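You operate a simulated robot arm through the tools that you are given. There is no shell and no other tool. Be economical: measure what you need, move in short steps, check, and stop when the job is done.

You run a simulated robot arm. Do the job below in one go: nothing can be reset, and whatever is moved stays where it is left.

TASK
Take the white-band strainer and leave it on top of the steel chute.
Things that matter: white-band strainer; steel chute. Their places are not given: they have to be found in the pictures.

It is judged by the outcome, as a careful person would: the job done as asked, and still so three seconds after it is handed in. It fails if anything else is knocked over, pushed out of place, dropped, spilled or broken.

THE ROBOT
A 7-joint arm with a two-finger parallel gripper, fixed in place. Base frame: the origin is at the foot of the arm, x ahead of it, y to its left, z up; the work surface is at about z = 0. Units: mm, rad, N and s.
With the tool pointing down near the work surface it reaches from about 220 to 580 mm from the base axis. Its first joint turns from -1.152 to 1.152 rad. Payload 2.5 kg.
The TCP is the grasp point between the finger pads, 23 mm short of the fingertips. In the tool frame z runs along the fingers and y along their closing line. The gripper opens to 94 mm. The fingers are 38 mm wide and 10 mm thick; the gripper's body (54 by 96 mm) begins 39 mm behind the TCP.
Orientation is that of the tool frame in the base frame, as a unit quaternion [x, y, z, w]. With the fingers straight down and closing along the base's y, the tool's x points along the base's -x, its y along +y and its z along -z.

THE INTERFACE
- The arm moves only by the tool step_arm. Its argument "increments" is text: rows parted by semicolons, each of 7 numbers parted by spaces: the shift along the tool's x, y, z in mm, then the turn, a rotation vector about the tool's x, y, z in rad, then the finger opening in mm, from 0 to 94. In form: x y z ax ay az gripper; .... A call has 1 to 12 rows; each row shifts and turns the commanded pose from where the row before left it, along the tool's axes as they then stand. A row lasts 0.2 s, in which the tool goes at most 50 mm and 0.15 rad; a call with a longer step from one row to the next is refused whole, and so is a gripper value outside its range. A pose out of reach is approached as far as the arm can. The call stops where the force on the tool passes 40 N (or 10 N more than at its start, if that is more) or the arm is blocked; 0.2 s more then pass. Each finger travels about 108 mm/s and halts on what it meets, pressing with about 43 N; the grip force reading is that of the motor and also rises with nothing between the fingers. The clock runs only during rows and for 0.2 s after the last one: add rows that do not move to give the fingers time. It gives the time, the measured TCP pose, the force on the tool (base axes), the opening and the grip force at its end, in the units of the frame above (readings bear some noise), and new pictures: "show" is both (left out), scene, wrist or none.
- Cameras (640 x 400 px; columns grow to the right, rows downward): "scene" is fixed at [110, -402.4, 542.1]; the picture's right is [0.88, -0.47, 0.00], its down [-0.26, -0.49, -0.83] and it looks along [0.39, 0.73, -0.56] (base axes); focal length 339 px, centre (320, 200). "wrist" rides on the gripper at [-39, 0, -44] in the tool frame; the picture's right is [0.00, -1.00, 0.00], its down [0.97, 0.00, -0.24] and it looks along [0.24, 0.00, 0.97] (tool axes); focal length 218 px, centre (320, 200).
- point_at(camera, pixels): there is no depth. For up to 12 entries [column, row, z] of the newest picture of that camera ("zoom" is the newest enlarged one), the place [x, y] in the base frame at which the ray of that pixel passes the height z, good to about 3 mm. No time passes.
- enlarge(camera, box): a new picture of the part [left, top, right, bottom] of that camera's present view, enlarged. No time passes.
- close_job(): hands the job in; it is judged then, once.

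Work in short steps. Measure before you move; look again where a grasp or a placing could have gone wrong, and mend it. You have 60 turns and 120 pictures in all, those below and enlarged ones among them. Open the gripper and draw the arm clear of the work before you hand the job in, unless the task says otherwise; then end with one line.

The tools are called after ">>>" as a command line: name --argument value ..., lists and objects as JSON in quotes. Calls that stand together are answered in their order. step_arm: Moves the arm, as the interface text tells. Its arguments: {"type":"object","properties":{"increments":{"type":"string"},"show":{"type":"string","enum":["both","scene","wrist","none"]}},"required":["increments"]} The other tools are called the same way: point_at (camera, pixels) gives the place at which the rays of pixels pass given heights; enlarge (camera, box) takes an enlarged picture of a part of a camera's view; close_job () hands the job in.

At the start:

```text
time_s: 0.0
position: [335.0, 59.9, 251.7]
tool_rot: [0.0, 1.0, 0.0, 0.0]
ft_force: [-0.6, 0.1, 0.3]
finger_gap: 93.9
grasp_force: 0.2
```

scene: 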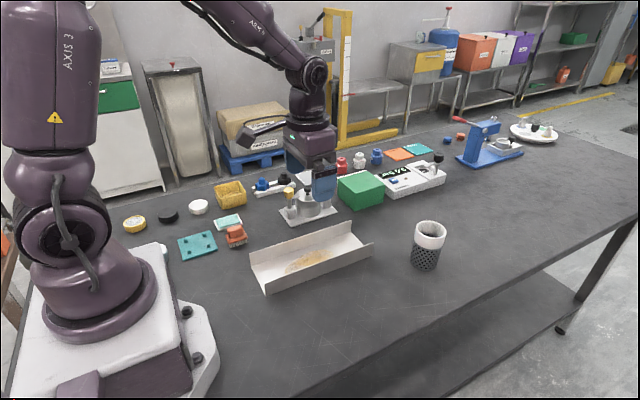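
wrist: 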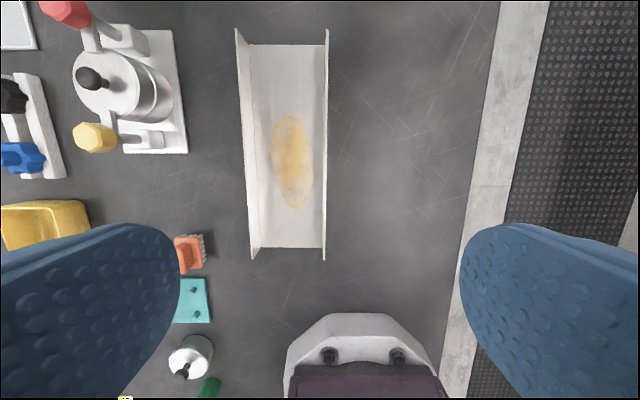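

The strainer (white band) is at about (427,245) in the scene and the chute at (310,258). I'll enlarge both and measure.

>>> enlarge --camera "scene" --box '[230, 200, 470, 350]'

>>> point_at --camera "scene" --pixels '[[425, 268, 0], [412, 262, 0], [438, 264, 0], [430, 230, 80], [414, 230, 80], [447, 230, 80], [265, 292, 0], [372, 257, 0], [250, 265, 0], [350, 234, 0]]'

>>> point_at --camera "wrist" --pixels '[[250, 45, 0], [325, 45, 0], [252, 248, 0], [325, 248, 0], [236, 30, 30], [327, 30, 30], [252, 258, 30], [325, 258, 30]]'

```text
2.67 times, centred on (350, 275) of scene
```

zoom: 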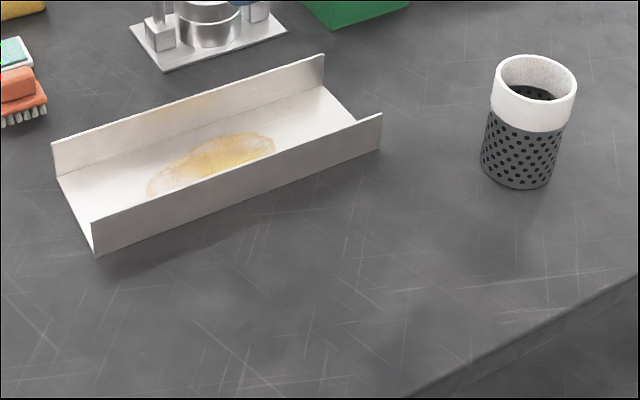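

```text
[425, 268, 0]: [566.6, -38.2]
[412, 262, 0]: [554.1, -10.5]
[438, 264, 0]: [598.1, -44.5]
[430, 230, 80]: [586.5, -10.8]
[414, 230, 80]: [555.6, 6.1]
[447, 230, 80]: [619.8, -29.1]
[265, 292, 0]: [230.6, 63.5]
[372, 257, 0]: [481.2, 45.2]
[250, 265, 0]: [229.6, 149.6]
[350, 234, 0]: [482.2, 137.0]
```

```text
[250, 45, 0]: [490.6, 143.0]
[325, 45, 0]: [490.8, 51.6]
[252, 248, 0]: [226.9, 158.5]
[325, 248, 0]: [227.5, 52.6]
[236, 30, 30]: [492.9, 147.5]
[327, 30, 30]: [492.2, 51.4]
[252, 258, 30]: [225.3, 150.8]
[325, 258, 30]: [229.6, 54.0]
```

The chute is a U-channel spanning about x 228–485, y 52–148, and the strainer is near (570,-22). I'll move towards it at height to see it with the wrist camera.

>>> step_arm --increments "-45 -20 0 0 0 0 94; -45 -20 0 0 0 0 94; -45 -20 0 0 0 0 94; -25 -20 0 0 0 0 94; 0 0 0 0 0 0 94"

```text
time_s: 1.2
position: [496.0, -22.3, 252.1]
tool_rot: [0.001, 1.0, 0.0, 0.0]
ft_force: [0.2, 0.5, 0.0]
finger_gap: 94.4
grasp_force: 0.0
```

scene: 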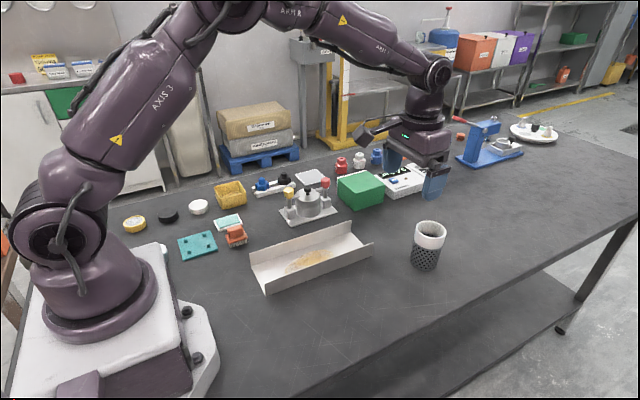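
wrist: 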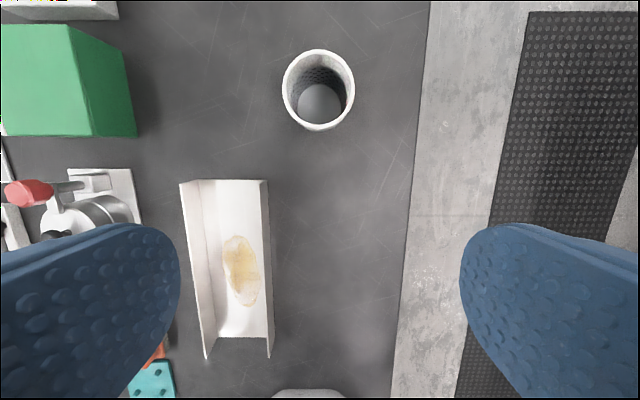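

The strainer's rim is centred at about (318,89) in the wrist view, with its floor near (320,101). I'll zoom in and measure its height and diameter.

>>> enlarge --camera "wrist" --box '[256, 30, 384, 150]'

>>> enlarge --camera "scene" --box '[380, 205, 476, 285]'

>>> point_at --camera "wrist" --pixels '[[320, 103, 3], [318, 89, 70], [318, 89, 80], [318, 89, 90], [282, 88, 80], [355, 88, 80], [180, 183, 30], [268, 180, 30], [204, 358, 30], [270, 357, 30], [240, 238, 3], [240, 306, 3]]'

>>> point_at --camera "scene" --pixels '[[430, 230, 65], [430, 230, 72], [430, 230, 80], [430, 230, 88], [424, 264, 0]]'

```text
3.33 times, centred on (320, 90) of wrist
```

zoom: 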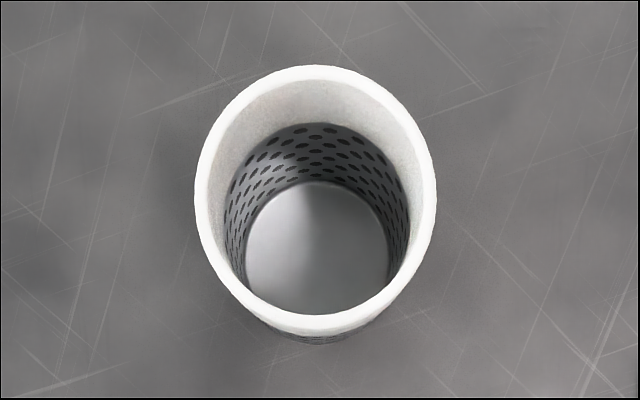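

```text
5.00 times, centred on (428, 245) of scene
```

zoom: 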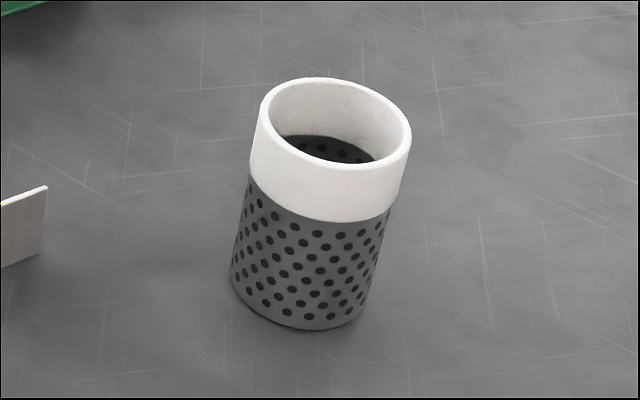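

```text
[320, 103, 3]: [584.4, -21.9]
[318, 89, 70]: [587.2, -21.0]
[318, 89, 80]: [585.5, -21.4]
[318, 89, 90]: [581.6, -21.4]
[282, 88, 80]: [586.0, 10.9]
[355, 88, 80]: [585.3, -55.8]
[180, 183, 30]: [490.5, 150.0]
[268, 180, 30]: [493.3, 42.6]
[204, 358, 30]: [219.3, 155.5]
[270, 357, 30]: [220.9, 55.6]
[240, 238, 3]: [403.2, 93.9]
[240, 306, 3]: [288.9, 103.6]
```

```text
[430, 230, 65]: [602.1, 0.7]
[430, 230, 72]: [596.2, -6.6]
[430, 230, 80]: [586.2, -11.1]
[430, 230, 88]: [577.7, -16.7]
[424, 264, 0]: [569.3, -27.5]
```

The strainer is about 92 mm tall and 62 mm wide at the band, centred near (580,-22), and it's empty. Before gripping it I'll look closely at the chute (level, clean floor).

>>> enlarge --camera "scene" --box '[240, 215, 384, 305]'

>>> enlarge --camera "wrist" --box '[140, 165, 300, 365]'

```text
4.44 times, centred on (312, 260) of scene
```

zoom: 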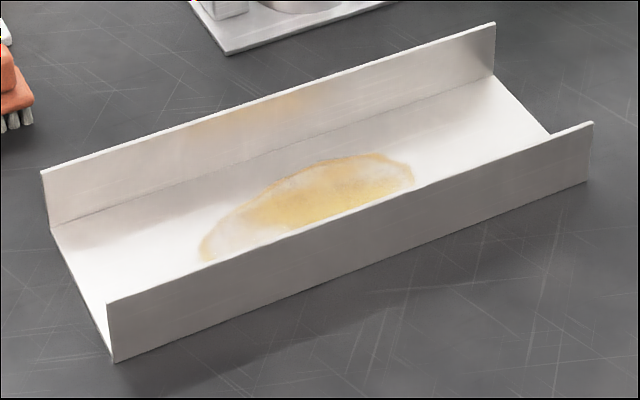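

```text
2.00 times, centred on (220, 265) of wrist
```

zoom: 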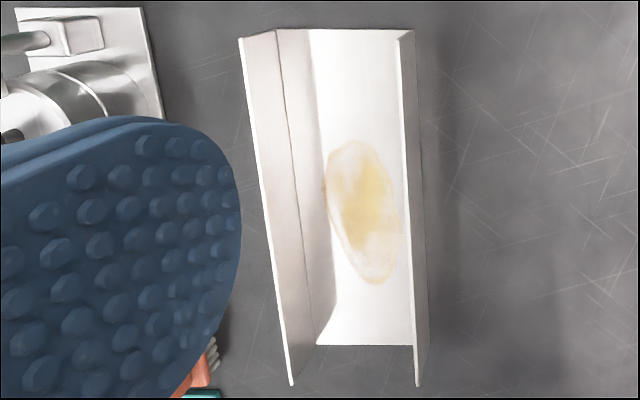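

The stain covers the middle of the chute floor (x ~289–403), so I'll place the strainer on the clean far end near x≈447. First I'll move above the strainer and stop with the fingertips still above its rim.

>>> step_arm --increments "-42 0 0 0 0 0 94; -40 0 0 0 0 0 94; 0 0 45 0 0 0 94; 0 0 45 0 0 0 94; 0 0 30 0 0 0 94; 0 0 0 0 0 0 94"

```text
time_s: 2.6
position: [577.1, -20.7, 132.6]
tool_rot: [0.0, 1.0, 0.0, 0.0]
ft_force: [0.8, -0.3, -0.1]
finger_gap: 94.2
grasp_force: 0.1
```

scene: 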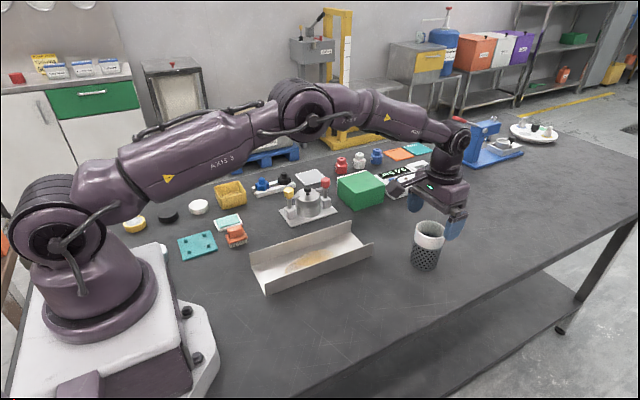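
wrist: 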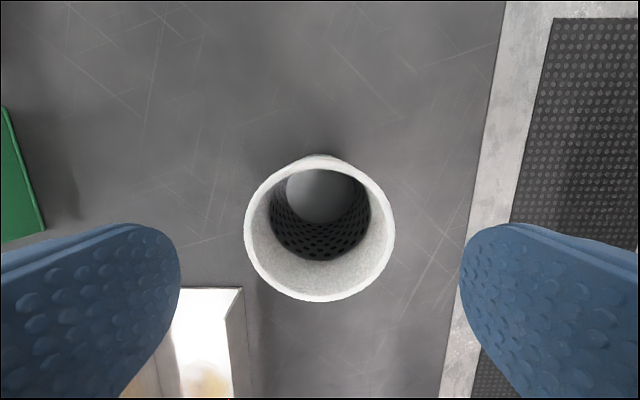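

The arm is above the strainer, and its rim centre is at (319,229). I'll measure its position.

>>> point_at --camera "wrist" --pixels '[[319, 229, 80], [319, 229, 92], [244, 228, 92], [395, 228, 92], [244, 228, 80], [395, 228, 80], [321, 193, 3]]'

```text
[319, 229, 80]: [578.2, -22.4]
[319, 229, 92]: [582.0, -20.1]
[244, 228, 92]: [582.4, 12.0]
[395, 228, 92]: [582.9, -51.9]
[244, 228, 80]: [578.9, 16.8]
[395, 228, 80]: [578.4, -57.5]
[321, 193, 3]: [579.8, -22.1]
```

The centre is (580,-21), so the TCP is within 3 mm. I'll descend to z≈73, in the band region, with the fingers open.

>>> step_arm --increments "-3 0 20 0 0 0 94; 0 0 20 0 0 0 94; 0 0 20 0 0 0 94; 0 0 0 0 0 0 94"

```text
time_s: 3.6
position: [580.8, -21.3, 73.4]
tool_rot: [0.0, 1.0, 0.0, 0.0]
ft_force: [0.3, -0.7, 0.5]
finger_gap: 94.1
grasp_force: 0.1
```

scene: 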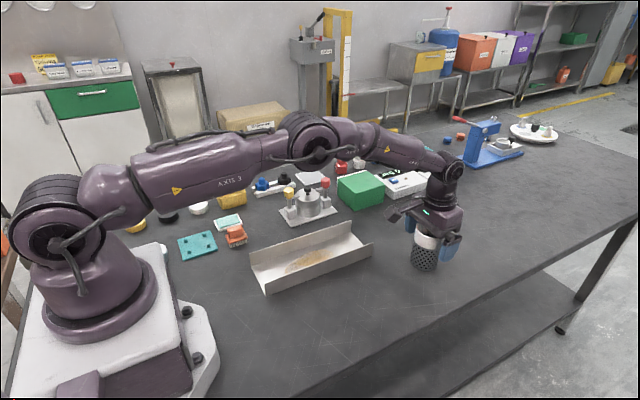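
wrist: 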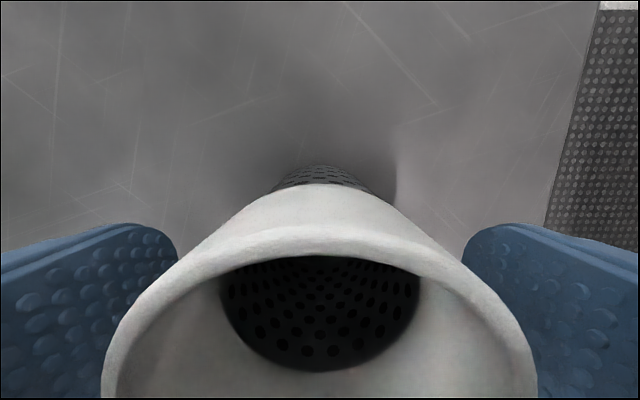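

The fingers straddle the band evenly with no contact force. I'll close gradually and read the gap.

>>> step_arm --increments "0 0 0 0 0 0 80; 0 0 0 0 0 0 70; 0 0 0 0 0 0 62; 0 0 0 0 0 0 56; 0 0 0 0 0 0 52; 0 0 0 0 0 0 52"

```text
time_s: 5.0
position: [580.9, -20.8, 73.4]
tool_rot: [0.0, 1.0, 0.0, 0.0]
ft_force: [0.9, 0.4, 0.5]
finger_gap: 58.3
grasp_force: 42.7
```

scene: 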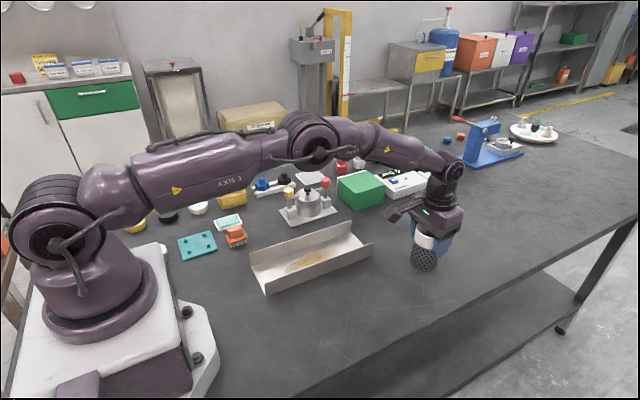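
wrist: 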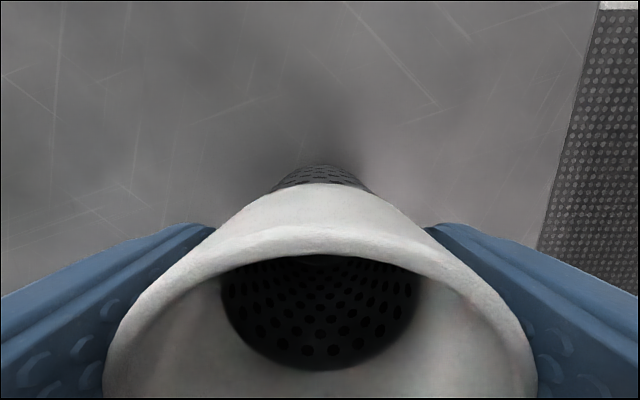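

It is held at 58.3 mm with 42.7 N. I'll lift slowly and check the grip.

>>> step_arm --increments "0 0 -10 0 0 0 50; 0 0 -20 0 0 0 50; 0 0 -25 0 0 0 50; 0 0 -25 0 0 0 50; 0 0 0 0 0 0 50"

```text
time_s: 6.2
position: [580.9, -18.1, 152.8]
tool_rot: [0.0, 1.0, 0.0, 0.0]
ft_force: [0.3, -0.2, -1.8]
finger_gap: 58.1
grasp_force: 42.7
```

scene: 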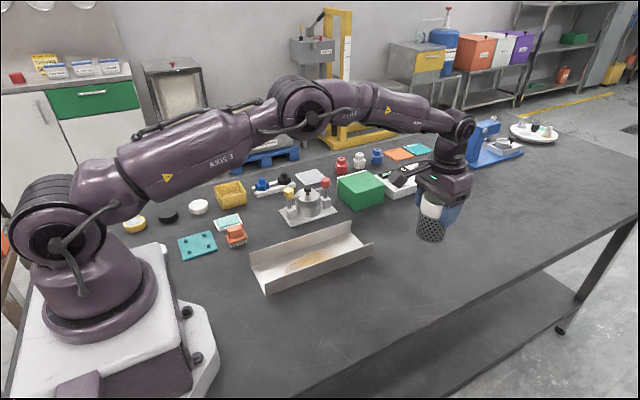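
wrist: 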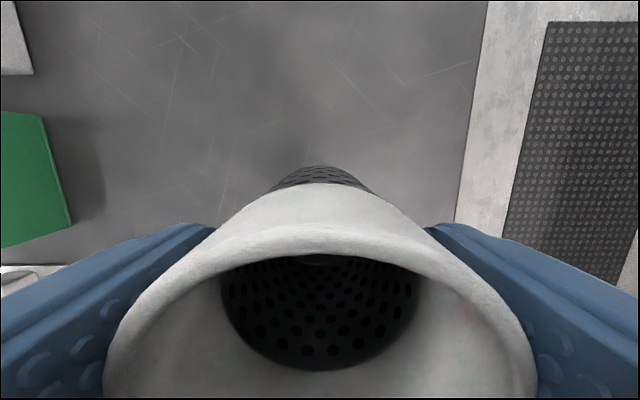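

The lift is clean and the strainer is upright, with its bottom about 80 mm above the table. I'll carry it to above the chute's clean far end (447, 97).

>>> step_arm --increments "26 23 0 0 0 0 50; 27 23 0 0 0 0 50; 27 23 0 0 0 0 50; 27 23 0 0 0 0 50; 27 23 0 0 0 0 50; 0 0 0 0 0 0 50; 0 0 0 0 0 0 50"

```text
time_s: 7.8
position: [445.6, 94.8, 151.5]
tool_rot: [0.0, 1.0, 0.0, 0.0]
ft_force: [-0.2, 0.4, -1.9]
finger_gap: 58.4
grasp_force: 43.4
```

scene: 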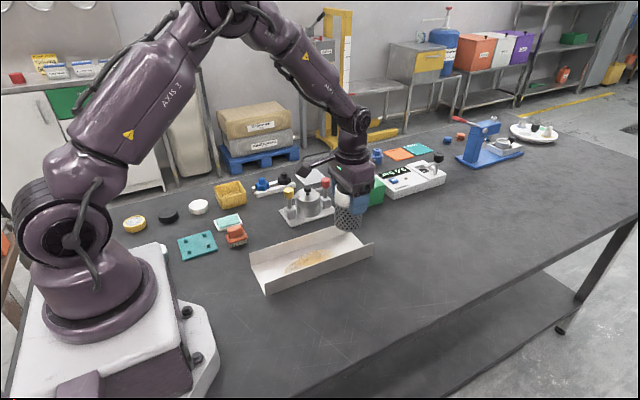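
wrist: 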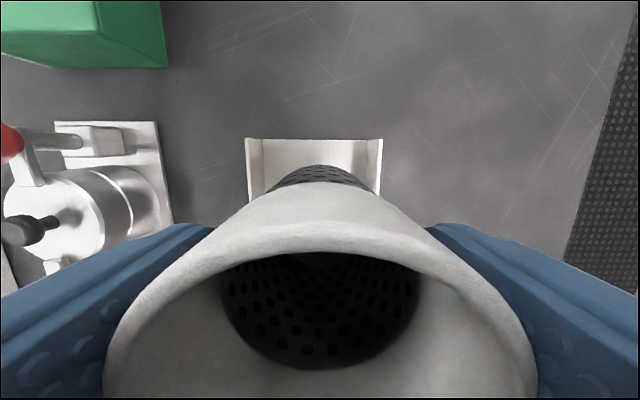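

The chute walls show at columns 246 and 382 (row 139) and the nearby pot stand edge at about column 165. I'll measure the centring and the clearance.

>>> point_at --camera "wrist" --pixels '[[246, 139, 30], [382, 139, 30], [258, 139, 2], [368, 139, 2], [162, 140, 5], [150, 200, 50], [10, 138, 80]]'

>>> enlarge --camera "scene" --box '[270, 150, 400, 270]'

```text
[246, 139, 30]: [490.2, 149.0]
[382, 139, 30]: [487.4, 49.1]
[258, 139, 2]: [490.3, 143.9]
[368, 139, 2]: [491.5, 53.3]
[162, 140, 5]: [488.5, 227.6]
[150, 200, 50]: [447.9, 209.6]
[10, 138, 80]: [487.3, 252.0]
```

```text
3.33 times, centred on (335, 210) of scene
```

zoom: 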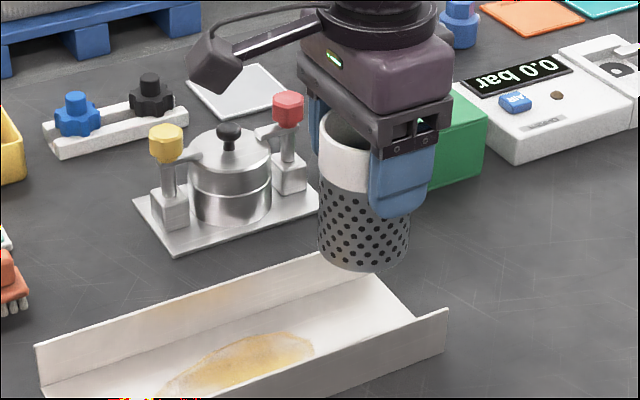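

The chute centreline is y≈98.8, so I'll shift +4 mm in y. The pot stand is at y>200, well clear, so I'll lower to about 10 mm above expected contact.

>>> step_arm --increments "-2 4 0 0 0 0 50; 0 0 25 0 0 0 50; 0 0 20 0 0 0 50; 0 0 15 0 0 0 50; 0 0 5 0 0 0 50; 0 0 0 0 0 0 50"

```text
time_s: 9.2
position: [447.5, 98.7, 86.9]
tool_rot: [0.0, 1.0, 0.0, 0.0]
ft_force: [0.4, 0.1, -1.0]
finger_gap: 58.1
grasp_force: 42.8
```

scene: 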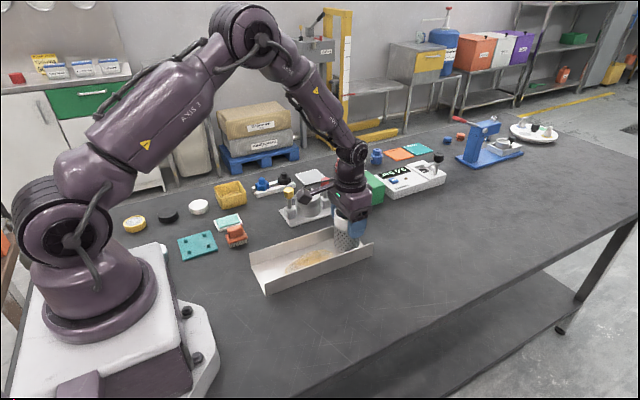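
wrist: 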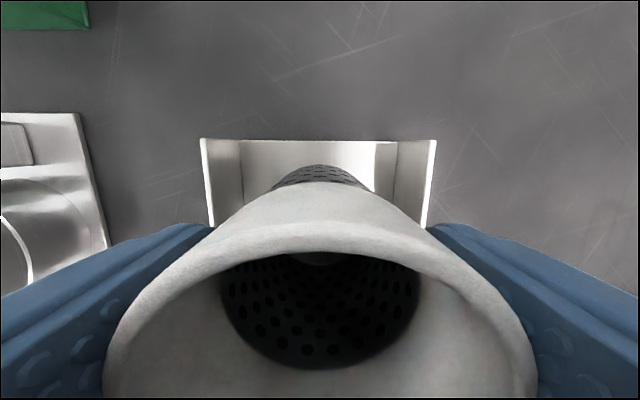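

The strainer is centred between the walls (columns 202 and 436, middle 319). I'll lower in small steps and feel for contact.

>>> step_arm --increments "0 0 4 0 0 0 50; 0 0 3 0 0 0 50; 0 0 1.5 0 0 0 50; 0 0 0 0 0 0 50" --show "scene"

```text
time_s: 10.2
position: [449.2, 99.6, 77.7]
tool_rot: [0.0, 1.0, 0.0, 0.0]
ft_force: [0.1, -0.8, -1.4]
finger_gap: 58.3
grasp_force: 42.8
```

scene: 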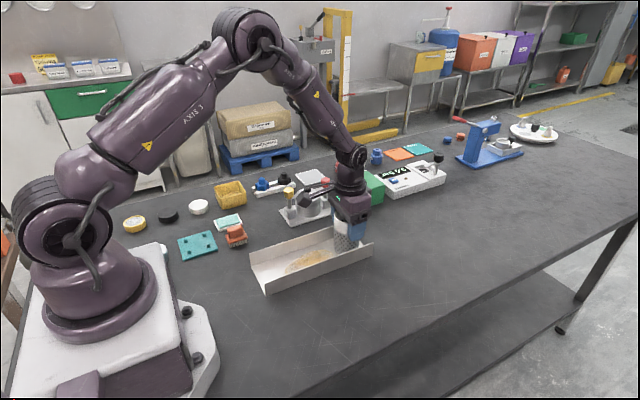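

There is no contact yet (z 77.7, force unchanged). I'll continue in 1 mm steps.

>>> step_arm --increments "0 0 1 0 0 0 50; 0 0 1 0 0 0 50; 0 0 0 0 0 0 50" --show "none"

```text
time_s: 11.0
position: [449.2, 98.5, 75.6]
tool_rot: [0.0, 1.0, 0.0, 0.0]
ft_force: [0.0, 0.5, -0.9]
finger_gap: 58.6
grasp_force: 42.7
```

The force is still about the weight alone, so I'll go down another millimetre at a time.

>>> step_arm --increments "0 0 0.8 0 0 0 50; 0 0 0 0 0 0 50" --show "none"

>>> step_arm --increments "0 0 0.8 0 0 0 50; 0 0 0 0 0 0 50" --show "none"

```text
time_s: 11.6
position: [448.3, 99.2, 76.7]
tool_rot: [0.0, 1.0, 0.001, 0.001]
ft_force: [-4.1, -1.8, 10.5]
finger_gap: 58.3
grasp_force: 43.1
```

```text
time_s: 12.2
position: [448.7, 98.8, 77.0]
tool_rot: [0.001, 1.0, 0.0, 0.001]
ft_force: [-10.5, -3.4, 32.3]
finger_gap: 58.4
grasp_force: 43.2
```

Contact is made, with 32 N upward, which is more than needed. I'll back off about 1.2 mm before releasing.

>>> step_arm --increments "0 0 -1.2 0 0 0 50; 0 0 0 0 0 0 50" --show "both"

```text
time_s: 12.8
position: [449.5, 97.7, 76.0]
tool_rot: [0.0, 1.0, -0.001, 0.001]
ft_force: [-4.1, -2.1, 22.8]
finger_gap: 58.2
grasp_force: 43.3
```

scene: 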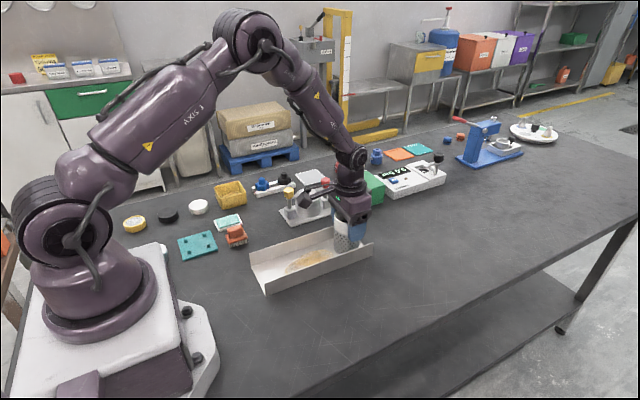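
wrist: 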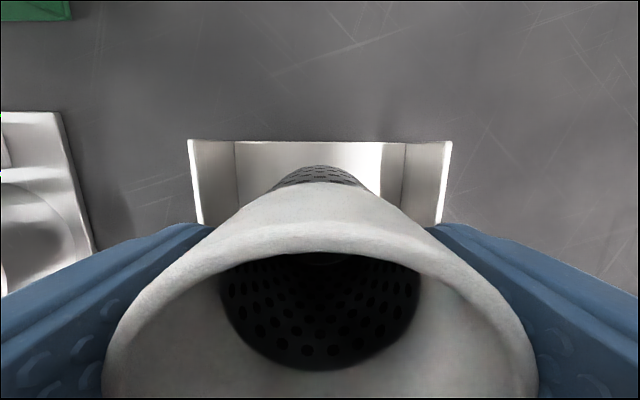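

The chute has not shifted. There is still 23 N of preload, so I'll back off a little more.

>>> step_arm --increments "0 0 -0.8 0 0 0 50; 0 0 0 0 0 0 50" --show "none"

```text
time_s: 13.4
position: [448.3, 98.5, 76.9]
tool_rot: [0.0, 1.0, 0.0, 0.0]
ft_force: [2.6, -0.6, 5.8]
finger_gap: 58.3
grasp_force: 43.1
```

The preload is now about 6 N with the strainer seated. I'll open gently to 74 mm, so both fingers stay clear of everything.

>>> step_arm --increments "0 0 0 0 0 0 60; 0 0 0 0 0 0 66; 0 0 0 0 0 0 76; 0 0 0 0 0 0 76"

```text
time_s: 14.4
position: [448.5, 98.4, 77.8]
tool_rot: [-0.001, 1.0, 0.001, 0.0]
ft_force: [1.2, -0.1, -0.5]
finger_gap: 76.1
grasp_force: 0.0
```

scene: 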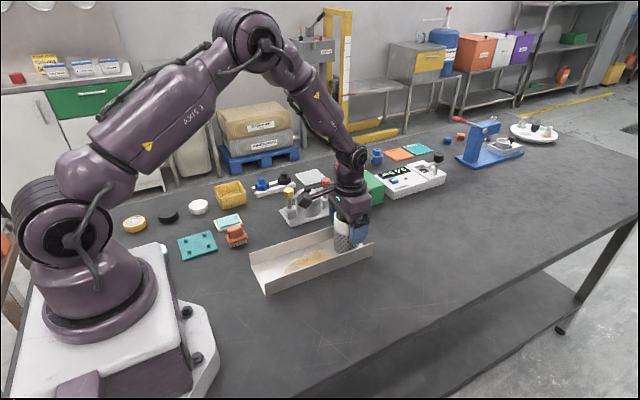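
wrist: 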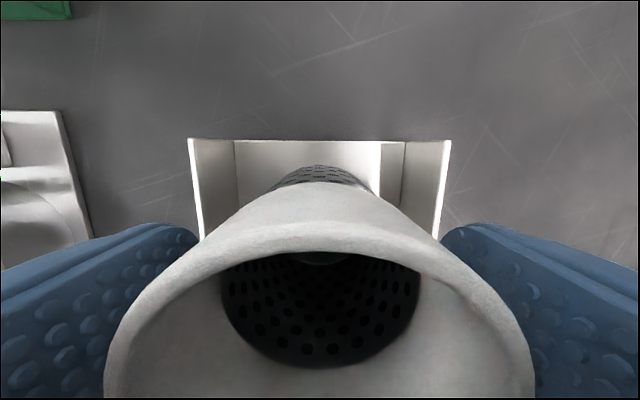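

It is released and the strainer stands still. I'll raise straight up and then move off sideways at height.

>>> step_arm --increments "0 0 -15 0 0 0 78; 0 0 -30 0 0 0 86; 0 0 -40 0 0 0 94; 0 0 -45 0 0 0 94; 0 0 -45 0 0 0 94; 40 -20 0 0 0 0 94; 40 -20 0 0 0 0 94; 40 -20 0 0 0 0 94; 0 0 0 0 0 0 94"

```text
time_s: 16.4
position: [326.8, 36.8, 251.4]
tool_rot: [0.0, 1.0, 0.0, 0.001]
ft_force: [-0.6, -1.1, 1.6]
finger_gap: 94.0
grasp_force: 0.1
```

scene: 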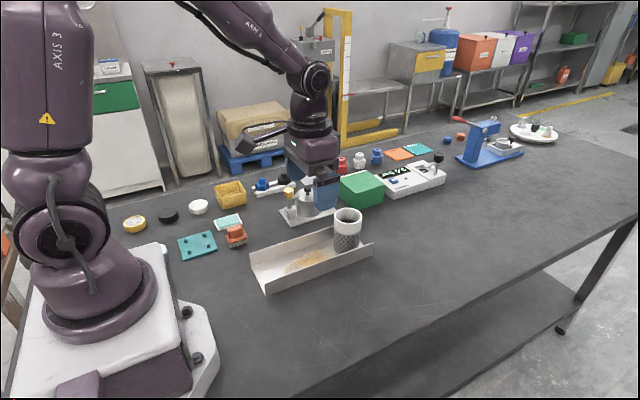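
wrist: 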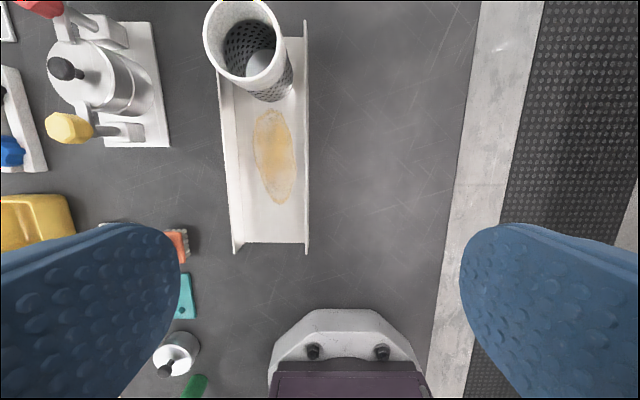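

The strainer stands upright on the chute at (347,232), clear of the stain. The chute is in its original place, nothing else has moved, and the arm is clear. I'm handing in.

>>> close_job

```text
The job is handed in.
```

The white-band strainer is standing upright on the clean far end of the steel chute; nothing else was moved, and the gripper is open and drawn clear.
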